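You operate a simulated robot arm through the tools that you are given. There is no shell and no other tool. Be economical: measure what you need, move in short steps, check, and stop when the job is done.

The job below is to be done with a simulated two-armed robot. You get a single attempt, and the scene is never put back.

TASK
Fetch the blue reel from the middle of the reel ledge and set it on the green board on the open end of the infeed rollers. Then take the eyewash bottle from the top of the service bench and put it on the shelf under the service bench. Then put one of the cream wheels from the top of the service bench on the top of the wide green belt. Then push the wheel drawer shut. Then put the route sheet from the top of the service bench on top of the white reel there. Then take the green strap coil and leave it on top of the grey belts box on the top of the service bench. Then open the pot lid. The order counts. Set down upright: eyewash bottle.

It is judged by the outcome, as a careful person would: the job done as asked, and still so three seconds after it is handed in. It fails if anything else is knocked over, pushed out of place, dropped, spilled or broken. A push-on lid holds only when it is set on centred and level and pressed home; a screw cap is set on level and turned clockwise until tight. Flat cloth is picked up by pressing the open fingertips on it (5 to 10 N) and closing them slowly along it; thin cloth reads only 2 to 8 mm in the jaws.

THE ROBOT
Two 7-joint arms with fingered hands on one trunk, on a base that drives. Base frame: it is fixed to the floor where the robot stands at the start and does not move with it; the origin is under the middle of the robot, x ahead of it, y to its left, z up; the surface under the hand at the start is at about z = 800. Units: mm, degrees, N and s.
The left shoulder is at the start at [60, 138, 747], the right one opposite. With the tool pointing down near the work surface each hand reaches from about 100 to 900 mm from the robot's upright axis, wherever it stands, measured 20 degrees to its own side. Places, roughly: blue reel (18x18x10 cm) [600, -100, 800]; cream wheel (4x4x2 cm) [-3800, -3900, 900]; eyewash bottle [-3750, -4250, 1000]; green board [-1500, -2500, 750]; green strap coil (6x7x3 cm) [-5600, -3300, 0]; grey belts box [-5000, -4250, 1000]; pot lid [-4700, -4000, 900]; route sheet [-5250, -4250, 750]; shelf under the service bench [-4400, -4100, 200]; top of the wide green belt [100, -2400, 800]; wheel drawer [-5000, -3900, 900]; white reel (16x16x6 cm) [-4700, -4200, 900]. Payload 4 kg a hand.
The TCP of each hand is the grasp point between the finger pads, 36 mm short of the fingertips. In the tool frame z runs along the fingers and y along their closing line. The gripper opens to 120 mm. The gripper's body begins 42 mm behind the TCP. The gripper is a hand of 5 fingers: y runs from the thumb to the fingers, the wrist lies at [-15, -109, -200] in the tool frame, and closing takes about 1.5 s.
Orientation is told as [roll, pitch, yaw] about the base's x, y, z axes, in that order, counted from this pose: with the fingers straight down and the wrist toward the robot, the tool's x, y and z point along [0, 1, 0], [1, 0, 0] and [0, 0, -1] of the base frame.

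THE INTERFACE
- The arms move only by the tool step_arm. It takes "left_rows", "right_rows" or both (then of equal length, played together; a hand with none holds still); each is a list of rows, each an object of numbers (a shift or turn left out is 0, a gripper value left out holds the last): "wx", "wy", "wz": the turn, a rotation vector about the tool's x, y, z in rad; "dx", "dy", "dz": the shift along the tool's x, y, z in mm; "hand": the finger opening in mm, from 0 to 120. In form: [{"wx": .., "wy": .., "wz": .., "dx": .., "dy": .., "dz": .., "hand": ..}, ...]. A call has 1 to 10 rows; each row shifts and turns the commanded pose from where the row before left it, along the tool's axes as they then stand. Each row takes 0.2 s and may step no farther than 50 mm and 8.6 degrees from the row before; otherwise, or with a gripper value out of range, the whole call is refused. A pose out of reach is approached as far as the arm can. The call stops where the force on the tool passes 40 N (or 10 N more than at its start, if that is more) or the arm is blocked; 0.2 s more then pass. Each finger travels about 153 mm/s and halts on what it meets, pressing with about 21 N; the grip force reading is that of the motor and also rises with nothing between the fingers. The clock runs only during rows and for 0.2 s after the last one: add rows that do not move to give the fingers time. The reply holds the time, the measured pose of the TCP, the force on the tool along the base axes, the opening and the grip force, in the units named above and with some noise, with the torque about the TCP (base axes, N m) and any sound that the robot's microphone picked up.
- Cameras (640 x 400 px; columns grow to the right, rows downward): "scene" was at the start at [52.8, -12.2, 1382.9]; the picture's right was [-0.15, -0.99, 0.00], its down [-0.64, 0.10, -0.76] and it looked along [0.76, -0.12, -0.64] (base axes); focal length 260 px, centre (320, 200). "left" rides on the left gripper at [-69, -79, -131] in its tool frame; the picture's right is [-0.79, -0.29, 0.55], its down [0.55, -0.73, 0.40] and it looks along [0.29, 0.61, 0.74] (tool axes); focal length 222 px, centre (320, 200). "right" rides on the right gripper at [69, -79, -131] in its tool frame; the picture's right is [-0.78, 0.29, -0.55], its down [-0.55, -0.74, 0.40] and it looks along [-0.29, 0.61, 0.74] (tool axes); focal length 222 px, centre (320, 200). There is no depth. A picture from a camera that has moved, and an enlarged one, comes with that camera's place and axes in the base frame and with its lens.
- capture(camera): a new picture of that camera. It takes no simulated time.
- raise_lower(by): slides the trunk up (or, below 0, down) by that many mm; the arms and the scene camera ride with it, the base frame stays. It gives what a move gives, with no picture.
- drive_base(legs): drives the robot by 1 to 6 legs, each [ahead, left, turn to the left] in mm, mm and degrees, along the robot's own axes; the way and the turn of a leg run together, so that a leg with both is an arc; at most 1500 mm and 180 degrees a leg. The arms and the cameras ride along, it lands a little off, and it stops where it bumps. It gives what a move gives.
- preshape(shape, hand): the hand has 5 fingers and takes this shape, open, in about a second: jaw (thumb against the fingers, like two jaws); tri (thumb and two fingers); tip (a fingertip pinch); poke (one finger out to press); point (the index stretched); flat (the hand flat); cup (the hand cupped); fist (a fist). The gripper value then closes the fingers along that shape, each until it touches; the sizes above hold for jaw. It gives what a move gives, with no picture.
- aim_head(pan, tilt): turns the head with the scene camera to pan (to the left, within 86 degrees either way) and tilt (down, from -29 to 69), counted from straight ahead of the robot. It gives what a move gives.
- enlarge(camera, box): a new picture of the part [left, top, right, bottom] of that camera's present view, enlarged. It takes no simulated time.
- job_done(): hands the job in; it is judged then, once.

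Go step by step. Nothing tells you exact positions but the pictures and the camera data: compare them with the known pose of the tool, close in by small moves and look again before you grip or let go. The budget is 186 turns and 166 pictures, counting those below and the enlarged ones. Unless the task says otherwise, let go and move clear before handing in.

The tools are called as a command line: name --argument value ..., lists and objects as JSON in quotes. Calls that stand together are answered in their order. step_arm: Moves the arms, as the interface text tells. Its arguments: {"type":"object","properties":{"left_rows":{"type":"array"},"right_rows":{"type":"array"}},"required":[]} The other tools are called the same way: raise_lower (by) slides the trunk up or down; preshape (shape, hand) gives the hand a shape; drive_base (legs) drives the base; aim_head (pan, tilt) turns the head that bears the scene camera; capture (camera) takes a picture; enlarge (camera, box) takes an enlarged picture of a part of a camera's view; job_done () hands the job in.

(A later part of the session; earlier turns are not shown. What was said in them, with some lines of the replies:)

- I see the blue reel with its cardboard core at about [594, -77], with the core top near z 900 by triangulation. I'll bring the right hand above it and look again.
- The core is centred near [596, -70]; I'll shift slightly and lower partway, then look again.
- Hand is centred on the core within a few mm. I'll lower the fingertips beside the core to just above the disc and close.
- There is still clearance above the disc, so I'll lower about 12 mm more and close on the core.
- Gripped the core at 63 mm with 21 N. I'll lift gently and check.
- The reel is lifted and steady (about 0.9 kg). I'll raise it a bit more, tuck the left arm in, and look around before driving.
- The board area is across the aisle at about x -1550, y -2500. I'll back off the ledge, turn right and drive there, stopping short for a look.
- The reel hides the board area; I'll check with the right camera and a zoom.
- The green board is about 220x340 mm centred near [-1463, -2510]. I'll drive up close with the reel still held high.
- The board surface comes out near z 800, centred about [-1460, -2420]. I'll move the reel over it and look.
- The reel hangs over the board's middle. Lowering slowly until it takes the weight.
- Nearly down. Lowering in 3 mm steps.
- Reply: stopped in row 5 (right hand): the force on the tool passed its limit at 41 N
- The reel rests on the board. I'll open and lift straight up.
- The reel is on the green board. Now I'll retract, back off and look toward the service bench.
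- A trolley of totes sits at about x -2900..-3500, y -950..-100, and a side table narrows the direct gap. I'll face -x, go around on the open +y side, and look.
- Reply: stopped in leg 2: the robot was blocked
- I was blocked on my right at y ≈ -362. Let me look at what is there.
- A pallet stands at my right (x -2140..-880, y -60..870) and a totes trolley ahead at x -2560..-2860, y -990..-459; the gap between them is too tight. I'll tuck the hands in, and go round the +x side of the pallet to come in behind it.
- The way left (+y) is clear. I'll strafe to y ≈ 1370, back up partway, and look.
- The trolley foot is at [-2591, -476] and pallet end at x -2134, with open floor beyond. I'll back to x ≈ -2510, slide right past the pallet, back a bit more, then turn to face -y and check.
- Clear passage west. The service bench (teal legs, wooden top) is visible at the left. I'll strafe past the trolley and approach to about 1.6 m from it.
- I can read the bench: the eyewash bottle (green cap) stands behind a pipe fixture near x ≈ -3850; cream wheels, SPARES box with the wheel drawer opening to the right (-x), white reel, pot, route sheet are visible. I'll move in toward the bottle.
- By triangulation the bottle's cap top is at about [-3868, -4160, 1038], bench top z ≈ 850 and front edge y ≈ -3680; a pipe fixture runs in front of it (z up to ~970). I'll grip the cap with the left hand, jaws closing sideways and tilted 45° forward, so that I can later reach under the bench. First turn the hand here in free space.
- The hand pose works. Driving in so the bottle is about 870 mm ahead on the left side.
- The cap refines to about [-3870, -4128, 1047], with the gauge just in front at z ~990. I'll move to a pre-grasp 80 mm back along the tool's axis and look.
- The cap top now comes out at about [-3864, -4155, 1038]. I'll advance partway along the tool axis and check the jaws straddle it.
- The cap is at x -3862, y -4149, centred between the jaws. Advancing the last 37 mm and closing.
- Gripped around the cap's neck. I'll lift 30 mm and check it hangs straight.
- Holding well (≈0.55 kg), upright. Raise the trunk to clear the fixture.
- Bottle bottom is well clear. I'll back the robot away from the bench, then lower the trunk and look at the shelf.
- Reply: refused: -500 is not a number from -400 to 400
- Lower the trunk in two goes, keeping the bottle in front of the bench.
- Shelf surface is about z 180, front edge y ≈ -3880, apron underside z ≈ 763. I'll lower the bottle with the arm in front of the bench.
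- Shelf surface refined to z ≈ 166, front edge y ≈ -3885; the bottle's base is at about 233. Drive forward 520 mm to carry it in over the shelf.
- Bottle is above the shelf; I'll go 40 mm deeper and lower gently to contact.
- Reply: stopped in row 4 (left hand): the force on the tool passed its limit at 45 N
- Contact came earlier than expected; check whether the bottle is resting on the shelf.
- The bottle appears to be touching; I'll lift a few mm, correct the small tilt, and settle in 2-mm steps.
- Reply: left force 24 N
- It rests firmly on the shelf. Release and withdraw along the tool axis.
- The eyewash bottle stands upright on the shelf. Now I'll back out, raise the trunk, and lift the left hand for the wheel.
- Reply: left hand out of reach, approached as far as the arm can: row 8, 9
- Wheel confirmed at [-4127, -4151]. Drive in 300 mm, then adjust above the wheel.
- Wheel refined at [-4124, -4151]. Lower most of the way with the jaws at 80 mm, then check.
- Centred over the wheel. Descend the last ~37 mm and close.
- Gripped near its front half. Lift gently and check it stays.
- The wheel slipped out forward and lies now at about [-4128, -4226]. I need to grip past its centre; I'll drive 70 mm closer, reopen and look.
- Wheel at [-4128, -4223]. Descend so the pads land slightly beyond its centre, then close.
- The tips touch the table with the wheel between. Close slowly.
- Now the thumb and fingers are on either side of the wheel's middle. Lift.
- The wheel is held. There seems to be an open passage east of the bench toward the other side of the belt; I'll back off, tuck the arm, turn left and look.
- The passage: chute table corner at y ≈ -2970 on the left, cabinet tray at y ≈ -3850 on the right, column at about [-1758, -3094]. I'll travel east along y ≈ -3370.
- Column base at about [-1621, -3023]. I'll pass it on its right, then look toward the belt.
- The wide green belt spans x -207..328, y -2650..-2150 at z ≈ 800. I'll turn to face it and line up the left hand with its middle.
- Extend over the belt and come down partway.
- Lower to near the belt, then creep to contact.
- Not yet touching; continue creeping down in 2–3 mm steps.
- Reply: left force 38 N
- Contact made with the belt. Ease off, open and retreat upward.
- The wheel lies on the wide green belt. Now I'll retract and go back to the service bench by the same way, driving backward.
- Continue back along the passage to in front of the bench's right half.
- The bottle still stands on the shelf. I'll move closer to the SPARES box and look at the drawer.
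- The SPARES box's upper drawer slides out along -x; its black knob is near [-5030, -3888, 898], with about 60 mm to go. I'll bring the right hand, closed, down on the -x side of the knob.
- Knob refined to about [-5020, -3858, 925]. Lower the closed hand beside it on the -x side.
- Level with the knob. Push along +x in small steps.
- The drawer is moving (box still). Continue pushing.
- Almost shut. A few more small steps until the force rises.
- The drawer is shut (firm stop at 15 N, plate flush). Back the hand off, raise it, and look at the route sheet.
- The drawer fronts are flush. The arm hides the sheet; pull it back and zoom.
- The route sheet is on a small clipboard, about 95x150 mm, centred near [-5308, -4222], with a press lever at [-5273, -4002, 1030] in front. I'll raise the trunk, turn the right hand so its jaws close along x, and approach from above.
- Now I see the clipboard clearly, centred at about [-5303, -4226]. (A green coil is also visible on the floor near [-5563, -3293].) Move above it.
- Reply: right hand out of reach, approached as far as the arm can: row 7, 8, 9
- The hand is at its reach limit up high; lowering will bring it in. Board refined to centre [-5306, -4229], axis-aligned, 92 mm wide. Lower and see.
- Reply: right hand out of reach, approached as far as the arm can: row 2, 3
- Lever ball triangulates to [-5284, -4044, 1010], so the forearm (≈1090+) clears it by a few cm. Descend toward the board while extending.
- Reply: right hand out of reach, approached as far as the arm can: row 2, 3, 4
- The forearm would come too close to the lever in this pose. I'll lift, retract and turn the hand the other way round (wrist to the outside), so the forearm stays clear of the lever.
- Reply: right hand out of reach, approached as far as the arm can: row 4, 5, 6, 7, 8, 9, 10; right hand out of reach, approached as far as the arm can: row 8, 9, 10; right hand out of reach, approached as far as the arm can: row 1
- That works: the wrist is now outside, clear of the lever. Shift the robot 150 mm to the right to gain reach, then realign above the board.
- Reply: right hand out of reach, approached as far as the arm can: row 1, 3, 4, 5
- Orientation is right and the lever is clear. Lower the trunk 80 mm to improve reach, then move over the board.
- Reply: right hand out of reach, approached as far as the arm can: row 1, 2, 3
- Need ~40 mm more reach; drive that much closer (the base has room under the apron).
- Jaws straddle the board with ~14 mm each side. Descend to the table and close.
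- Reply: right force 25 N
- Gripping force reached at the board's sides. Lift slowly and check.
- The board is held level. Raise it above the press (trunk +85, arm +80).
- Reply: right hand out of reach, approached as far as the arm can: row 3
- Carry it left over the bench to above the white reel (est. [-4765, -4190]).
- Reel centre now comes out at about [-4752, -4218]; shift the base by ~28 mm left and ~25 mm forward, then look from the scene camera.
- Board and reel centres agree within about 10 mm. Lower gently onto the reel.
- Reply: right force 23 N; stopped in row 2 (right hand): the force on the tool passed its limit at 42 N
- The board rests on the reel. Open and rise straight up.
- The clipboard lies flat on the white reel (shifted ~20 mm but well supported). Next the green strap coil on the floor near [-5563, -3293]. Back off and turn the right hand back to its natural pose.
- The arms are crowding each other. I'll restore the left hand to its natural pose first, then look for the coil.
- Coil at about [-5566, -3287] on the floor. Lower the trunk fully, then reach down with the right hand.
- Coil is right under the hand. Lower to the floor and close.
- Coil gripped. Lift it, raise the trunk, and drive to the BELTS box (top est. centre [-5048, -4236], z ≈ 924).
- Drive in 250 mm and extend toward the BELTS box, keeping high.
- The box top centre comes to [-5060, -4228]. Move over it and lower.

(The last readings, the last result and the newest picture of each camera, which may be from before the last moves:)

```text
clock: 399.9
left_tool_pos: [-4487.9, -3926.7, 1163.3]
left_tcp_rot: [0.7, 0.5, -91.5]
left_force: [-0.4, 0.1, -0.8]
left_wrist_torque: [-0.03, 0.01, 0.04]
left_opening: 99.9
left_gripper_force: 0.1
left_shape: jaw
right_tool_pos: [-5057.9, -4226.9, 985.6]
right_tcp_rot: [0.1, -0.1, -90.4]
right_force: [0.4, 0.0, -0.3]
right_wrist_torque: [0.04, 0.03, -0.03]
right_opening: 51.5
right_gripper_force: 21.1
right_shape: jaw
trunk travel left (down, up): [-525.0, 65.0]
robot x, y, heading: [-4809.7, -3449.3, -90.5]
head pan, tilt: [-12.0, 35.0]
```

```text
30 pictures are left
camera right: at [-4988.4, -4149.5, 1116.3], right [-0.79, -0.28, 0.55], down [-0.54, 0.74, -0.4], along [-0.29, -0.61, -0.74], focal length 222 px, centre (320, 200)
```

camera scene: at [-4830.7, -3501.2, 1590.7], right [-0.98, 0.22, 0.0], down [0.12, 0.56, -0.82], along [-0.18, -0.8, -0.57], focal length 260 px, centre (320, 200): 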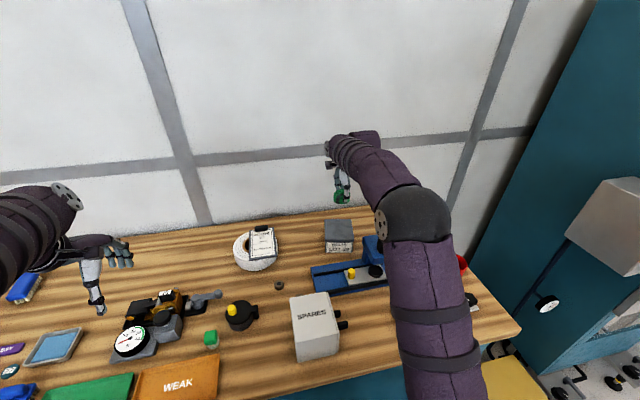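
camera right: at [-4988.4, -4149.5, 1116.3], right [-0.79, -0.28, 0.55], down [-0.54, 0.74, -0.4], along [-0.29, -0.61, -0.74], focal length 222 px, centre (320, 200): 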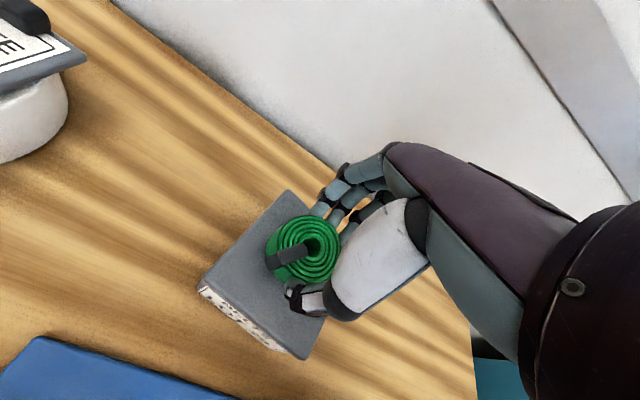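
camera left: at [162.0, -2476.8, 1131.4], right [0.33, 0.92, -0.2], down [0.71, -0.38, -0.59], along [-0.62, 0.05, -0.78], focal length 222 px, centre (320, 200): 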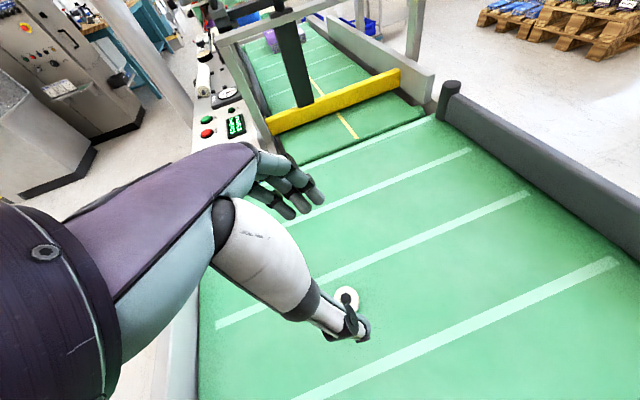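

Coil is over the middle of the box. Creep down to contact.

step_arm --right_rows '[{"dz": 4}, {"dz": 3}, {"dz": 3}, {}]'

step_arm --right_rows '[{"dz": 3}, {"dz": 3}, {}]'

```text
clock: 400.9
left_tool_pos: [-4488.3, -3926.3, 1163.2]
left_tcp_rot: [0.6, 0.5, -91.5]
left_force: [-0.3, -0.2, 0.6]
left_wrist_torque: [0.01, -0.04, 0.04]
left_opening: 100.0
left_gripper_force: 0.1
left_shape: jaw
right_tool_pos: [-5058.3, -4227.8, 975.6]
right_tcp_rot: [0.1, 0.0, -90.4]
right_force: [-0.1, 0.1, -0.1]
right_wrist_torque: [0.0, -0.02, -0.01]
right_opening: 51.8
right_gripper_force: 21.4
right_shape: jaw
trunk travel left (down, up): [-525.0, 65.0]
robot x, y, heading: [-4811.4, -3444.3, -90.8]
head pan, tilt: [-12.0, 35.0]
```

```text
clock: 401.7
left_tool_pos: [-4486.8, -3927.6, 1164.7]
left_tcp_rot: [0.5, 0.5, -91.5]
left_force: [0.6, -0.1, 0.5]
left_wrist_torque: [-0.01, -0.02, -0.03]
left_opening: 100.2
left_gripper_force: 0.3
left_shape: jaw
right_tool_pos: [-5058.4, -4228.2, 970.2]
right_tcp_rot: [0.1, 0.0, -90.3]
right_force: [-0.9, 0.4, -0.5]
right_wrist_torque: [0.0, 0.01, 0.0]
right_opening: 51.8
right_gripper_force: 20.8
right_shape: jaw
trunk travel left (down, up): [-525.0, 65.0]
robot x, y, heading: [-4812.6, -3448.6, -90.6]
head pan, tilt: [-12.0, 35.0]
```

step_arm --right_rows '[{"dz": 2.5}, {"dz": 2.5}, {}]'

step_arm --right_rows '[{"dz": 2.5}, {"dz": 2.5}, {}]'

step_arm --right_rows '[{"dz": 2}, {"dz": 2}, {}]'

```text
clock: 402.5
left_tool_pos: [-4487.8, -3925.6, 1164.7]
left_tcp_rot: [0.6, 0.4, -91.4]
left_force: [-0.2, -0.1, 0.9]
left_wrist_torque: [0.01, 0.0, 0.02]
left_opening: 99.7
left_gripper_force: 0.1
left_shape: jaw
right_tool_pos: [-5058.5, -4228.0, 968.0]
right_tcp_rot: [0.0, -0.4, -90.4]
right_force: [0.4, 0.5, 15.1]
right_wrist_torque: [-0.06, 0.02, 0.02]
right_opening: 52.4
right_gripper_force: 21.0
right_shape: jaw
trunk travel left (down, up): [-525.0, 65.0]
robot x, y, heading: [-4811.2, -3445.0, -90.2]
head pan, tilt: [-12.0, 35.0]
```

```text
clock: 403.3
left_tool_pos: [-4486.8, -3923.0, 1166.5]
left_tcp_rot: [0.5, 0.5, -91.5]
left_force: [0.7, 0.3, 0.7]
left_wrist_torque: [0.02, 0.0, 0.03]
left_opening: 100.3
left_gripper_force: 0.1
left_shape: jaw
right_tool_pos: [-5057.2, -4227.6, 966.0]
right_tcp_rot: [0.1, -0.6, -90.4]
right_force: [-1.0, 0.0, 30.1]
right_wrist_torque: [-0.13, -0.01, 0.02]
right_opening: 54.1
right_gripper_force: 21.0
right_shape: jaw
trunk travel left (down, up): [-525.0, 65.0]
robot x, y, heading: [-4810.9, -3447.1, -90.4]
head pan, tilt: [-12.0, 35.0]
```

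```text
clock: 404.1
left_tool_pos: [-4487.0, -3924.1, 1165.4]
left_tcp_rot: [0.4, 0.4, -91.5]
left_force: [-0.2, 0.3, 0.1]
left_wrist_torque: [0.01, -0.02, 0.01]
left_opening: 100.0
left_gripper_force: 0.0
left_shape: jaw
right_tool_pos: [-5057.9, -4229.0, 961.9]
right_tcp_rot: [0.0, -0.7, -90.5]
right_force: [-0.3, -0.1, 30.7]
right_wrist_torque: [-0.08, 0.05, 0.02]
right_opening: 54.3
right_gripper_force: 21.1
right_shape: jaw
trunk travel left (down, up): [-525.0, 65.0]
robot x, y, heading: [-4810.7, -3447.0, -90.5]
head pan, tilt: [-12.0, 35.0]
```

The coil is on the box. Ease off, open and rise.

step_arm --right_rows '[{"dz": -4}, {"hand": 65}, {"hand": 80}, {"hand": 100}, {"dz": -5, "hand": 118}, {"dz": -20}, {"dz": -35}, {"dz": -40}, {"dz": -40}]'

capture --camera "right"

```text
clock: 406.1
left_tool_pos: [-4486.7, -3925.3, 1163.6]
left_tcp_rot: [0.6, 0.4, -91.5]
left_force: [0.2, 0.2, -0.1]
left_wrist_torque: [-0.04, 0.0, 0.0]
left_opening: 100.1
left_gripper_force: 0.0
left_shape: jaw
right_tool_pos: [-5061.1, -4226.3, 1099.8]
right_tcp_rot: [0.2, -0.1, -90.5]
right_force: [0.2, -0.3, -0.4]
right_wrist_torque: [0.02, 0.0, 0.0]
right_opening: 117.6
right_gripper_force: 0.1
right_shape: jaw
trunk travel left (down, up): [-525.0, 65.0]
robot x, y, heading: [-4807.7, -3446.0, -90.4]
head pan, tilt: [-12.0, 35.0]
```

```text
29 pictures are left
camera right: at [-4991.5, -4147.8, 1231.3], right [-0.79, -0.28, 0.55], down [-0.54, 0.74, -0.4], along [-0.29, -0.61, -0.74], focal length 222 px, centre (320, 200)
```

right: 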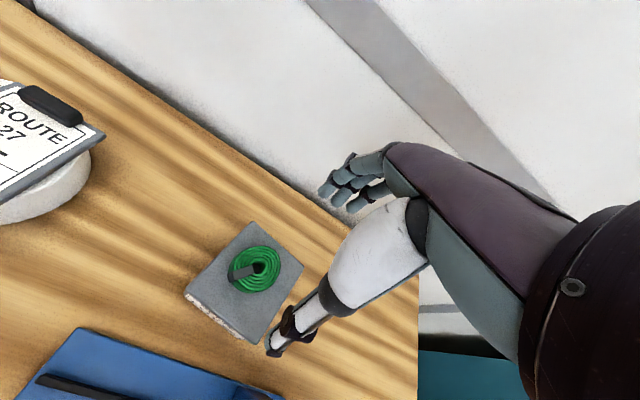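

The coil sits on the BELTS box. Now the pot lid: retract the right arm and zoom in on the pot.

step_arm --right_rows '[{"dy": -45}, {"dy": -45}, {"dy": -45}, {"dy": -45}, {"dy": -45}]'

enlarge --camera "scene" --box '[180, 260, 300, 350]'

capture --camera "left"

```text
clock: 407.3
left_tool_pos: [-4488.3, -3923.8, 1164.7]
left_tcp_rot: [0.6, 0.4, -91.5]
left_force: [-0.7, 0.8, -0.1]
left_wrist_torque: [-0.05, -0.02, 0.0]
left_opening: 99.9
left_gripper_force: 0.1
left_shape: jaw
right_tool_pos: [-5058.9, -4000.8, 1101.9]
right_tcp_rot: [0.2, -0.1, -90.4]
right_force: [-0.7, 0.9, -1.0]
right_wrist_torque: [0.01, -0.02, -0.01]
right_opening: 117.8
right_gripper_force: 0.0
right_shape: jaw
trunk travel left (down, up): [-525.0, 65.0]
robot x, y, heading: [-4809.7, -3447.4, -90.3]
head pan, tilt: [-12.0, 35.0]
```

```text
4.44 times, centred on (240, 305) of scene
camera zoom: at [-4832.1, -3499.6, 1590.7], right [-0.98, 0.22, 0.0], down [0.12, 0.56, -0.82], along [-0.18, -0.8, -0.57], focal length 1154 px, centre (676, -267)
```

zoom: 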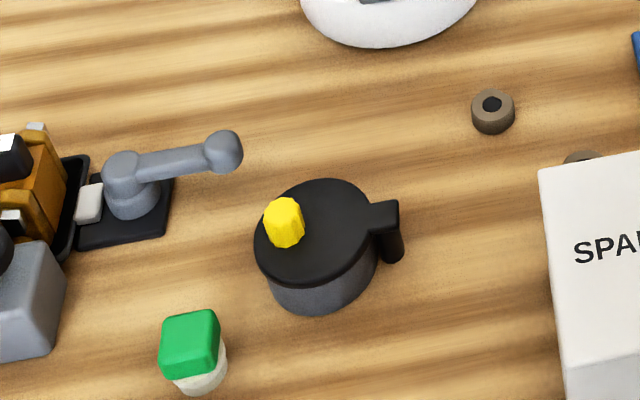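

```text
27 pictures are left
camera left: at [-4558.6, -3845.8, 1296.5], right [-0.77, 0.32, -0.55], down [0.57, 0.72, -0.39], along [0.28, -0.61, -0.74], focal length 222 px, centre (320, 200)
```

left: 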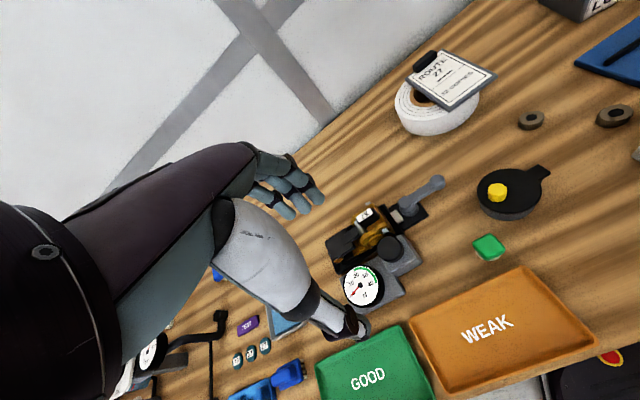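

enlarge --camera "left" --box '[450, 140, 580, 240]'

enlarge --camera "right" --box '[0, 0, 200, 150]'

```text
4.00 times, centred on (515, 190) of left
camera zoom: at [-4558.6, -3845.8, 1296.5], right [-0.77, 0.32, -0.55], down [0.57, 0.72, -0.39], along [0.28, -0.61, -0.74], focal length 888 px, centre (-460, 240)
```

zoom: 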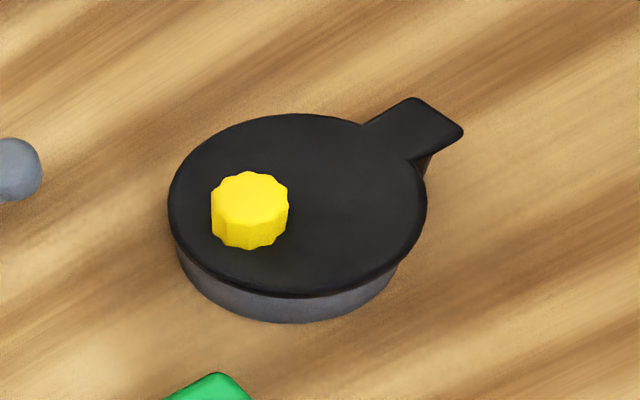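

```text
2.67 times, centred on (100, 75) of right
camera zoom: at [-4990.1, -3922.7, 1232.7], right [-0.79, -0.28, 0.54], down [-0.54, 0.74, -0.4], along [-0.29, -0.61, -0.74], focal length 592 px, centre (907, 533)
```

zoom: 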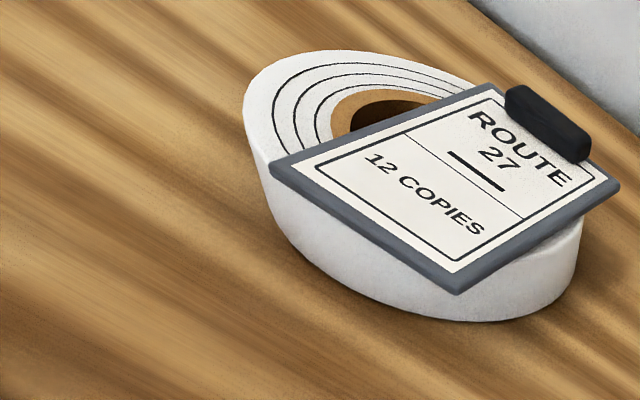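

The pot has a flat swing lid: an arm over a vertical post at about [-4743, -3970], lid centre [-4695, -3973], yellow knob near [-4681, -3979] (top z ≈ 912). I'll push the knob with the closed left hand so the lid swings about its post. First bring the hand above, in front of the knob.

step_arm --left_rows '[{"dx": -38, "dy": 1, "dz": 22, "hand": 60}, {"dx": -38, "dy": 1, "dz": 22, "hand": 30}, {"dx": -38, "dy": 1, "dz": 22, "hand": 0}, {"dx": -38, "dy": 1, "dz": 22}, {"dx": -38, "dy": 1, "dz": 22}, {"dz": 30}, {}]'

capture --camera "left"

enlarge --camera "scene" --box '[160, 230, 320, 350]'

```text
clock: 408.9
left_tool_pos: [-4679.0, -3926.7, 1020.5]
left_tcp_rot: [0.6, 0.4, -91.5]
left_force: [0.1, 0.1, 0.2]
left_wrist_torque: [0.01, -0.02, 0.02]
left_opening: 0.1
left_gripper_force: 21.1
left_shape: jaw
right_tool_pos: [-5058.0, -4001.9, 1102.3]
right_tcp_rot: [0.2, -0.2, -90.4]
right_force: [0.4, 0.2, 0.5]
right_wrist_torque: [-0.03, -0.03, -0.01]
right_opening: 118.0
right_gripper_force: 0.0
right_shape: jaw
trunk travel left (down, up): [-525.0, 65.0]
robot x, y, heading: [-4811.1, -3448.1, -90.5]
head pan, tilt: [-12.0, 35.0]
```

```text
24 pictures are left
camera left: at [-4748.8, -3846.7, 1151.1], right [-0.77, 0.32, -0.55], down [0.57, 0.72, -0.39], along [0.28, -0.61, -0.74], focal length 222 px, centre (320, 200)
```

left: 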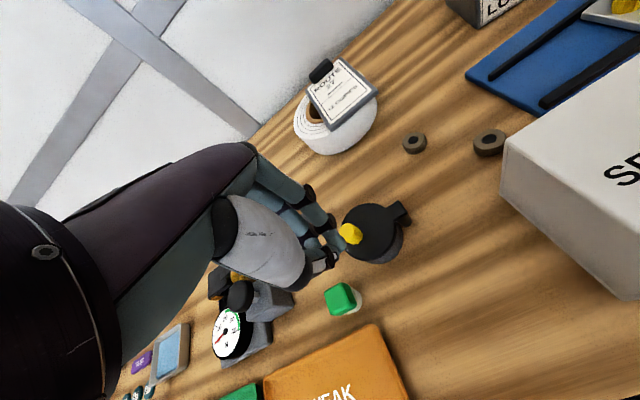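

```text
3.33 times, centred on (240, 290) of scene
camera zoom: at [-4831.2, -3500.8, 1590.7], right [-0.98, 0.22, 0.0], down [0.12, 0.56, -0.82], along [-0.18, -0.8, -0.57], focal length 866 px, centre (587, -100)
```

zoom: 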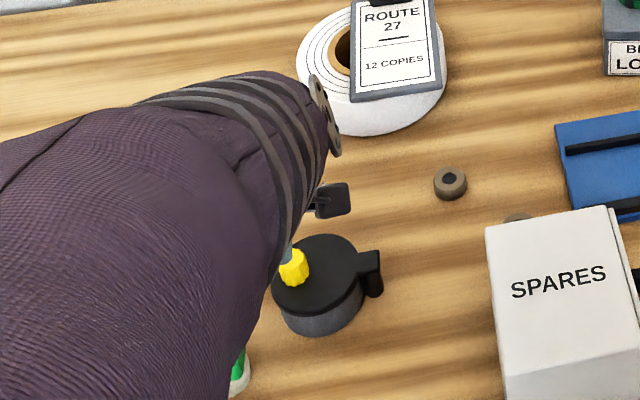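

Knob at [-4678, -3973]. A small green jar stands near the front, so I'll come down behind the knob and draw it toward me.

step_arm --left_rows '[{"dx": -3, "dy": 35}, {"dx": -3, "dy": 35}, {"dx": -3, "dy": 25}, {"dz": 30}, {"dz": 30}, {"dz": 12}, {}]'

capture --camera "left"

enlarge --camera "scene" --box '[160, 230, 320, 350]'

```text
clock: 410.5
left_tool_pos: [-4687.2, -4020.3, 948.3]
left_tcp_rot: [0.6, 0.4, -91.5]
left_force: [-0.4, 0.4, 0.3]
left_wrist_torque: [0.02, -0.01, -0.03]
left_opening: 0.0
left_gripper_force: 20.9
left_shape: jaw
right_tool_pos: [-5057.7, -4003.0, 1101.3]
right_tcp_rot: [0.1, -0.1, -90.4]
right_force: [0.4, -0.2, 0.4]
right_wrist_torque: [-0.03, -0.04, -0.02]
right_opening: 117.8
right_gripper_force: 0.2
right_shape: jaw
trunk travel left (down, up): [-525.0, 65.0]
robot x, y, heading: [-4808.5, -3445.9, -90.5]
head pan, tilt: [-12.0, 35.0]
```

```text
22 pictures are left
camera left: at [-4756.6, -3940.8, 1080.2], right [-0.77, 0.32, -0.55], down [0.57, 0.72, -0.39], along [0.28, -0.61, -0.74], focal length 222 px, centre (320, 200)
```

left: 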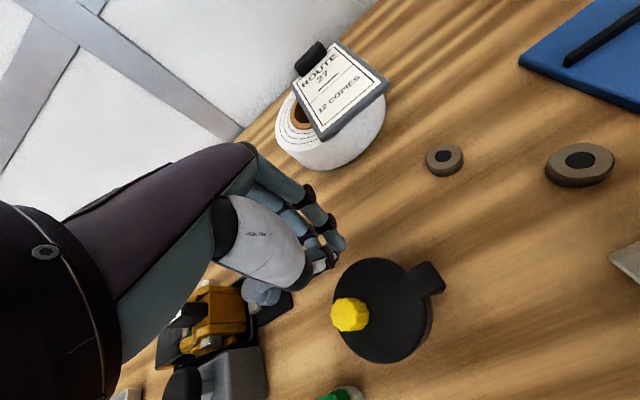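

```text
3.33 times, centred on (240, 290) of scene
camera zoom: at [-4830.8, -3501.3, 1590.7], right [-0.98, 0.22, 0.0], down [0.12, 0.56, -0.82], along [-0.18, -0.8, -0.57], focal length 866 px, centre (587, -100)
```

zoom: 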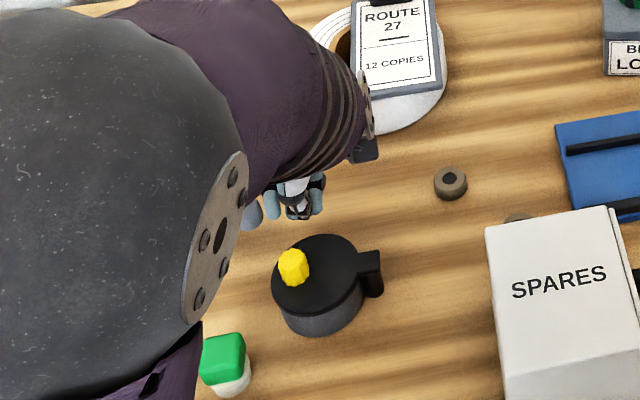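

Tips are about z 912 behind the knob; lower 12 mm and draw toward me in small steps.

step_arm --left_rows '[{"dz": 12}, {"dy": -8}, {"dy": -8}, {"dy": -8}, {"dy": -6}, {"dy": -6}, {"dy": -6}, {}]'

enlarge --camera "scene" --box '[160, 230, 320, 350]'

```text
clock: 412.3
left_tool_pos: [-4686.3, -3975.4, 939.3]
left_tcp_rot: [0.5, 0.5, -91.4]
left_force: [0.0, -0.7, -0.2]
left_wrist_torque: [-0.03, -0.01, -0.05]
left_opening: 0.0
left_gripper_force: 21.0
left_shape: jaw
right_tool_pos: [-5058.6, -4001.8, 1101.6]
right_tcp_rot: [0.1, -0.2, -90.4]
right_force: [0.3, -0.1, 0.5]
right_wrist_torque: [0.0, 0.01, -0.04]
right_opening: 117.9
right_gripper_force: 0.1
right_shape: jaw
trunk travel left (down, up): [-525.0, 65.0]
robot x, y, heading: [-4812.0, -3447.1, -90.5]
head pan, tilt: [-12.0, 35.0]
```

```text
3.33 times, centred on (240, 290) of scene
camera zoom: at [-4830.8, -3501.3, 1590.7], right [-0.98, 0.22, 0.0], down [0.12, 0.56, -0.82], along [-0.18, -0.8, -0.57], focal length 866 px, centre (587, -100)
```

zoom: 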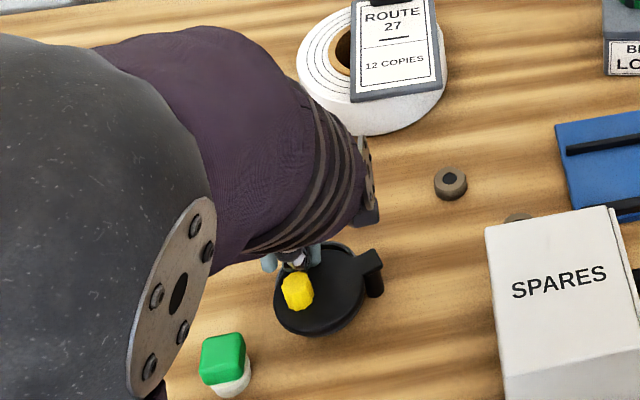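

The lid swings about its post. Continue along the arc.

step_arm --left_rows '[{"dy": -9}, {"dy": -9}, {"dy": -8}, {"dy": -8}, {"dx": -9, "dy": -11}, {"dx": -9, "dy": -11}, {"dx": -9, "dy": -5}, {"dx": -9, "dy": -5}, {"dx": -8, "dy": -4}, {}]'

enlarge --camera "scene" --box '[160, 230, 320, 350]'

```text
clock: 414.5
left_tool_pos: [-4725.8, -3906.7, 937.3]
left_tcp_rot: [0.6, 0.5, -91.5]
left_force: [0.3, -0.3, 0.2]
left_wrist_torque: [-0.02, 0.02, 0.01]
left_opening: 0.0
left_gripper_force: 21.2
left_shape: jaw
right_tool_pos: [-5058.3, -4003.3, 1102.1]
right_tcp_rot: [0.0, -0.1, -90.4]
right_force: [0.1, 0.5, 1.1]
right_wrist_torque: [0.01, -0.01, 0.01]
right_opening: 118.0
right_gripper_force: 0.0
right_shape: jaw
trunk travel left (down, up): [-525.0, 65.0]
robot x, y, heading: [-4811.4, -3445.4, -90.1]
head pan, tilt: [-12.0, 35.0]
```

```text
3.33 times, centred on (240, 290) of scene
camera zoom: at [-4830.6, -3501.3, 1590.7], right [-0.98, 0.22, 0.0], down [0.12, 0.56, -0.82], along [-0.18, -0.8, -0.57], focal length 866 px, centre (587, -100)
```

zoom: 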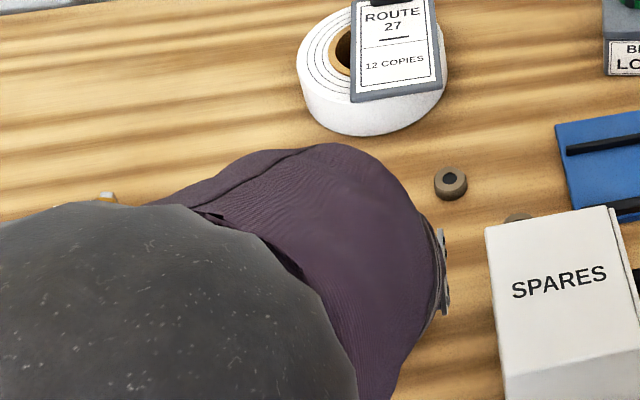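

capture --camera "left"

```text
18 pictures are left
camera left: at [-4795.7, -3827.6, 1069.2], right [-0.77, 0.32, -0.55], down [0.57, 0.72, -0.38], along [0.28, -0.61, -0.74], focal length 222 px, centre (320, 200)
```

left: 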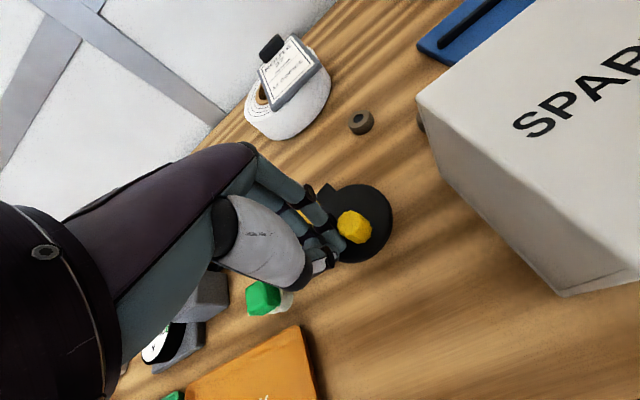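

The lid is about 100° open; swing it a bit further so the pot is fully clear.

step_arm --left_rows '[{"dx": -9, "dy": -1}, {"dx": -9}, {"dx": -9}, {"dx": -8, "dy": 3}, {"dx": -7, "dy": 3}, {}]'

step_arm --left_rows '[{"dx": 12}, {"dz": -35}, {"dz": -40}, {"dz": -40}, {"dx": 40}, {"dx": 40}, {"dx": 40}, {"dx": 40}, {"dx": 40}]'

enlarge --camera "scene" --box '[160, 230, 320, 350]'

```text
clock: 415.5
left_tool_pos: [-4746.9, -3906.7, 937.5]
left_tcp_rot: [1.0, 0.6, -90.3]
left_force: [18.5, -0.2, 10.8]
left_wrist_torque: [-0.2, -0.18, 0.31]
left_opening: 0.0
left_gripper_force: 20.8
left_shape: jaw
right_tool_pos: [-5056.3, -4004.4, 1102.4]
right_tcp_rot: [0.1, -0.3, -90.2]
right_force: [0.0, 0.4, -0.4]
right_wrist_torque: [0.01, -0.03, 0.0]
right_opening: 117.9
right_gripper_force: 0.0
right_shape: jaw
trunk travel left (down, up): [-525.0, 65.0]
robot x, y, heading: [-4813.5, -3444.1, -90.2]
head pan, tilt: [-12.0, 35.0]
stopped in row 4 (left hand): the force on the tool passed its limit at 45 N (the readings are from after the stop); the commanded pose is now the measured one
```

```text
clock: 417.5
left_tool_pos: [-4539.3, -3910.2, 1053.2]
left_tcp_rot: [0.9, 0.7, -90.7]
left_force: [1.3, -0.3, 0.0]
left_wrist_torque: [0.02, 0.02, -0.02]
left_opening: 0.2
left_gripper_force: 21.1
left_shape: jaw
right_tool_pos: [-5055.4, -4003.5, 1102.4]
right_tcp_rot: [0.0, -0.1, -90.1]
right_force: [0.1, -0.1, 1.1]
right_wrist_torque: [-0.03, 0.0, 0.01]
right_opening: 117.6
right_gripper_force: 0.0
right_shape: jaw
trunk travel left (down, up): [-525.0, 65.0]
robot x, y, heading: [-4810.3, -3441.7, -90.4]
head pan, tilt: [-12.0, 35.0]
```

```text
3.33 times, centred on (240, 290) of scene
camera zoom: at [-4828.9, -3501.4, 1590.7], right [-0.98, 0.21, 0.0], down [0.12, 0.56, -0.82], along [-0.17, -0.8, -0.57], focal length 866 px, centre (587, -100)
```

zoom: 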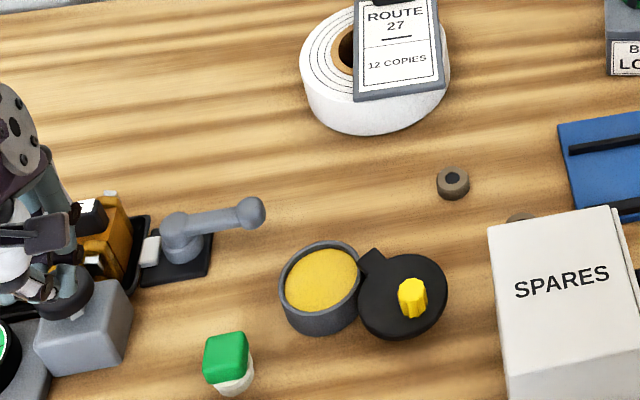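

The lid is fully open against its stop. Raise the left hand, back away and take a final look.

step_arm --left_rows '[{"dz": -40}, {"dz": -40}, {}]'

drive_base --legs '[[-600, 0, 0]]'

aim_head --pan 5 --tilt 30

capture --camera "scene"

enlarge --camera "scene" --box '[240, 140, 440, 265]'

```text
clock: 418.3
left_tool_pos: [-4542.1, -3913.1, 1135.1]
left_tcp_rot: [0.9, 0.6, -90.7]
left_force: [0.2, 0.2, 0.0]
left_wrist_torque: [0.0, 0.01, 0.01]
left_opening: 0.0
left_gripper_force: 21.4
left_shape: jaw
right_tool_pos: [-5056.2, -4003.1, 1101.6]
right_tcp_rot: [0.2, -0.2, -90.2]
right_force: [-0.5, -0.4, -0.1]
right_wrist_torque: [0.01, -0.01, -0.02]
right_opening: 117.8
right_gripper_force: 0.1
right_shape: jaw
trunk travel left (down, up): [-525.0, 65.0]
robot x, y, heading: [-4810.0, -3446.7, -90.1]
head pan, tilt: [-12.0, 35.0]
```

```text
clock: 421.7
left_tool_pos: [-4535.0, -3300.8, 1135.5]
left_tcp_rot: [0.9, 0.6, -89.5]
left_force: [-0.2, 0.6, -0.3]
left_wrist_torque: [0.0, 0.04, 0.01]
left_opening: 0.1
left_gripper_force: 20.8
left_shape: jaw
right_tool_pos: [-5047.9, -3402.6, 1101.7]
right_tcp_rot: [0.2, -0.2, -89.1]
right_force: [-0.4, 0.5, 1.0]
right_wrist_torque: [0.01, 0.0, 0.01]
right_opening: 117.7
right_gripper_force: 0.1
right_shape: jaw
trunk travel left (down, up): [-525.0, 65.0]
robot x, y, heading: [-4815.7, -2845.0, -89.2]
head pan, tilt: [-12.0, 35.0]
```

```text
clock: 422.5
left_tool_pos: [-4534.6, -3300.8, 1135.5]
left_tcp_rot: [0.9, 0.6, -89.5]
left_force: [-0.7, -0.7, 0.3]
left_wrist_torque: [0.0, 0.04, 0.01]
left_opening: 0.2
left_gripper_force: 21.2
left_shape: jaw
right_tool_pos: [-5047.2, -3404.2, 1102.0]
right_tcp_rot: [0.0, -0.1, -89.1]
right_force: [-0.6, 0.1, -0.1]
right_wrist_torque: [-0.01, 0.02, -0.02]
right_opening: 117.7
right_gripper_force: 0.1
right_shape: jaw
trunk travel left (down, up): [-525.0, 65.0]
robot x, y, heading: [-4814.0, -2841.4, -89.1]
head pan, tilt: [5.0, 30.0]
```

```text
16 pictures are left
camera scene: at [-4805.8, -2899.6, 1598.5], right [-0.99, -0.1, 0.0], down [-0.05, 0.5, -0.87], along [0.09, -0.86, -0.5], focal length 260 px, centre (320, 200)
```

scene: 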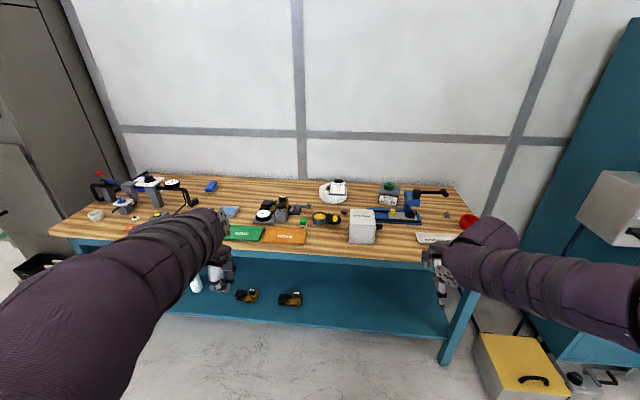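

```text
3.20 times, centred on (340, 202) of scene
camera zoom: at [-4805.8, -2899.6, 1598.5], right [-0.99, -0.1, 0.0], down [-0.05, 0.5, -0.87], along [0.09, -0.86, -0.5], focal length 831 px, centre (256, 192)
```

zoom: 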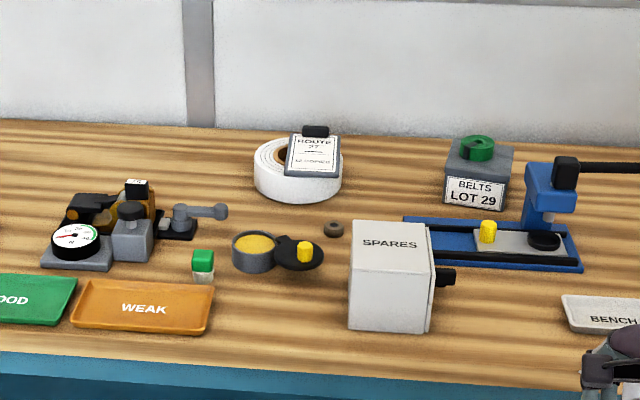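

All the results are in place: the drawer is shut, the route sheet is on the reel, the coil is on the BELTS box, the pot lid is open, and the bottle is upright on the shelf. Both hands are empty and clear, so I'm handing the job in.

job_done

```text
The job is handed in.
```

I did all seven steps in order and handed the job in. The last camera view shows the five results at the service bench in place; I saw the blue reel and the cream wheel in place only just after setting each one down.

- **Bumped pallet:** while driving past the loaded pallet near the start, the base bumped it once. Nothing looked toppled or moved, but I did not check it closely.
- **Cream wheel:** it slipped out of the grip once, sliding a few centimetres on the bench top. I picked it up on the second try.
- **Route sheet:** it sits about 20 to 30 mm off the middle of the white reel, flat and steady.
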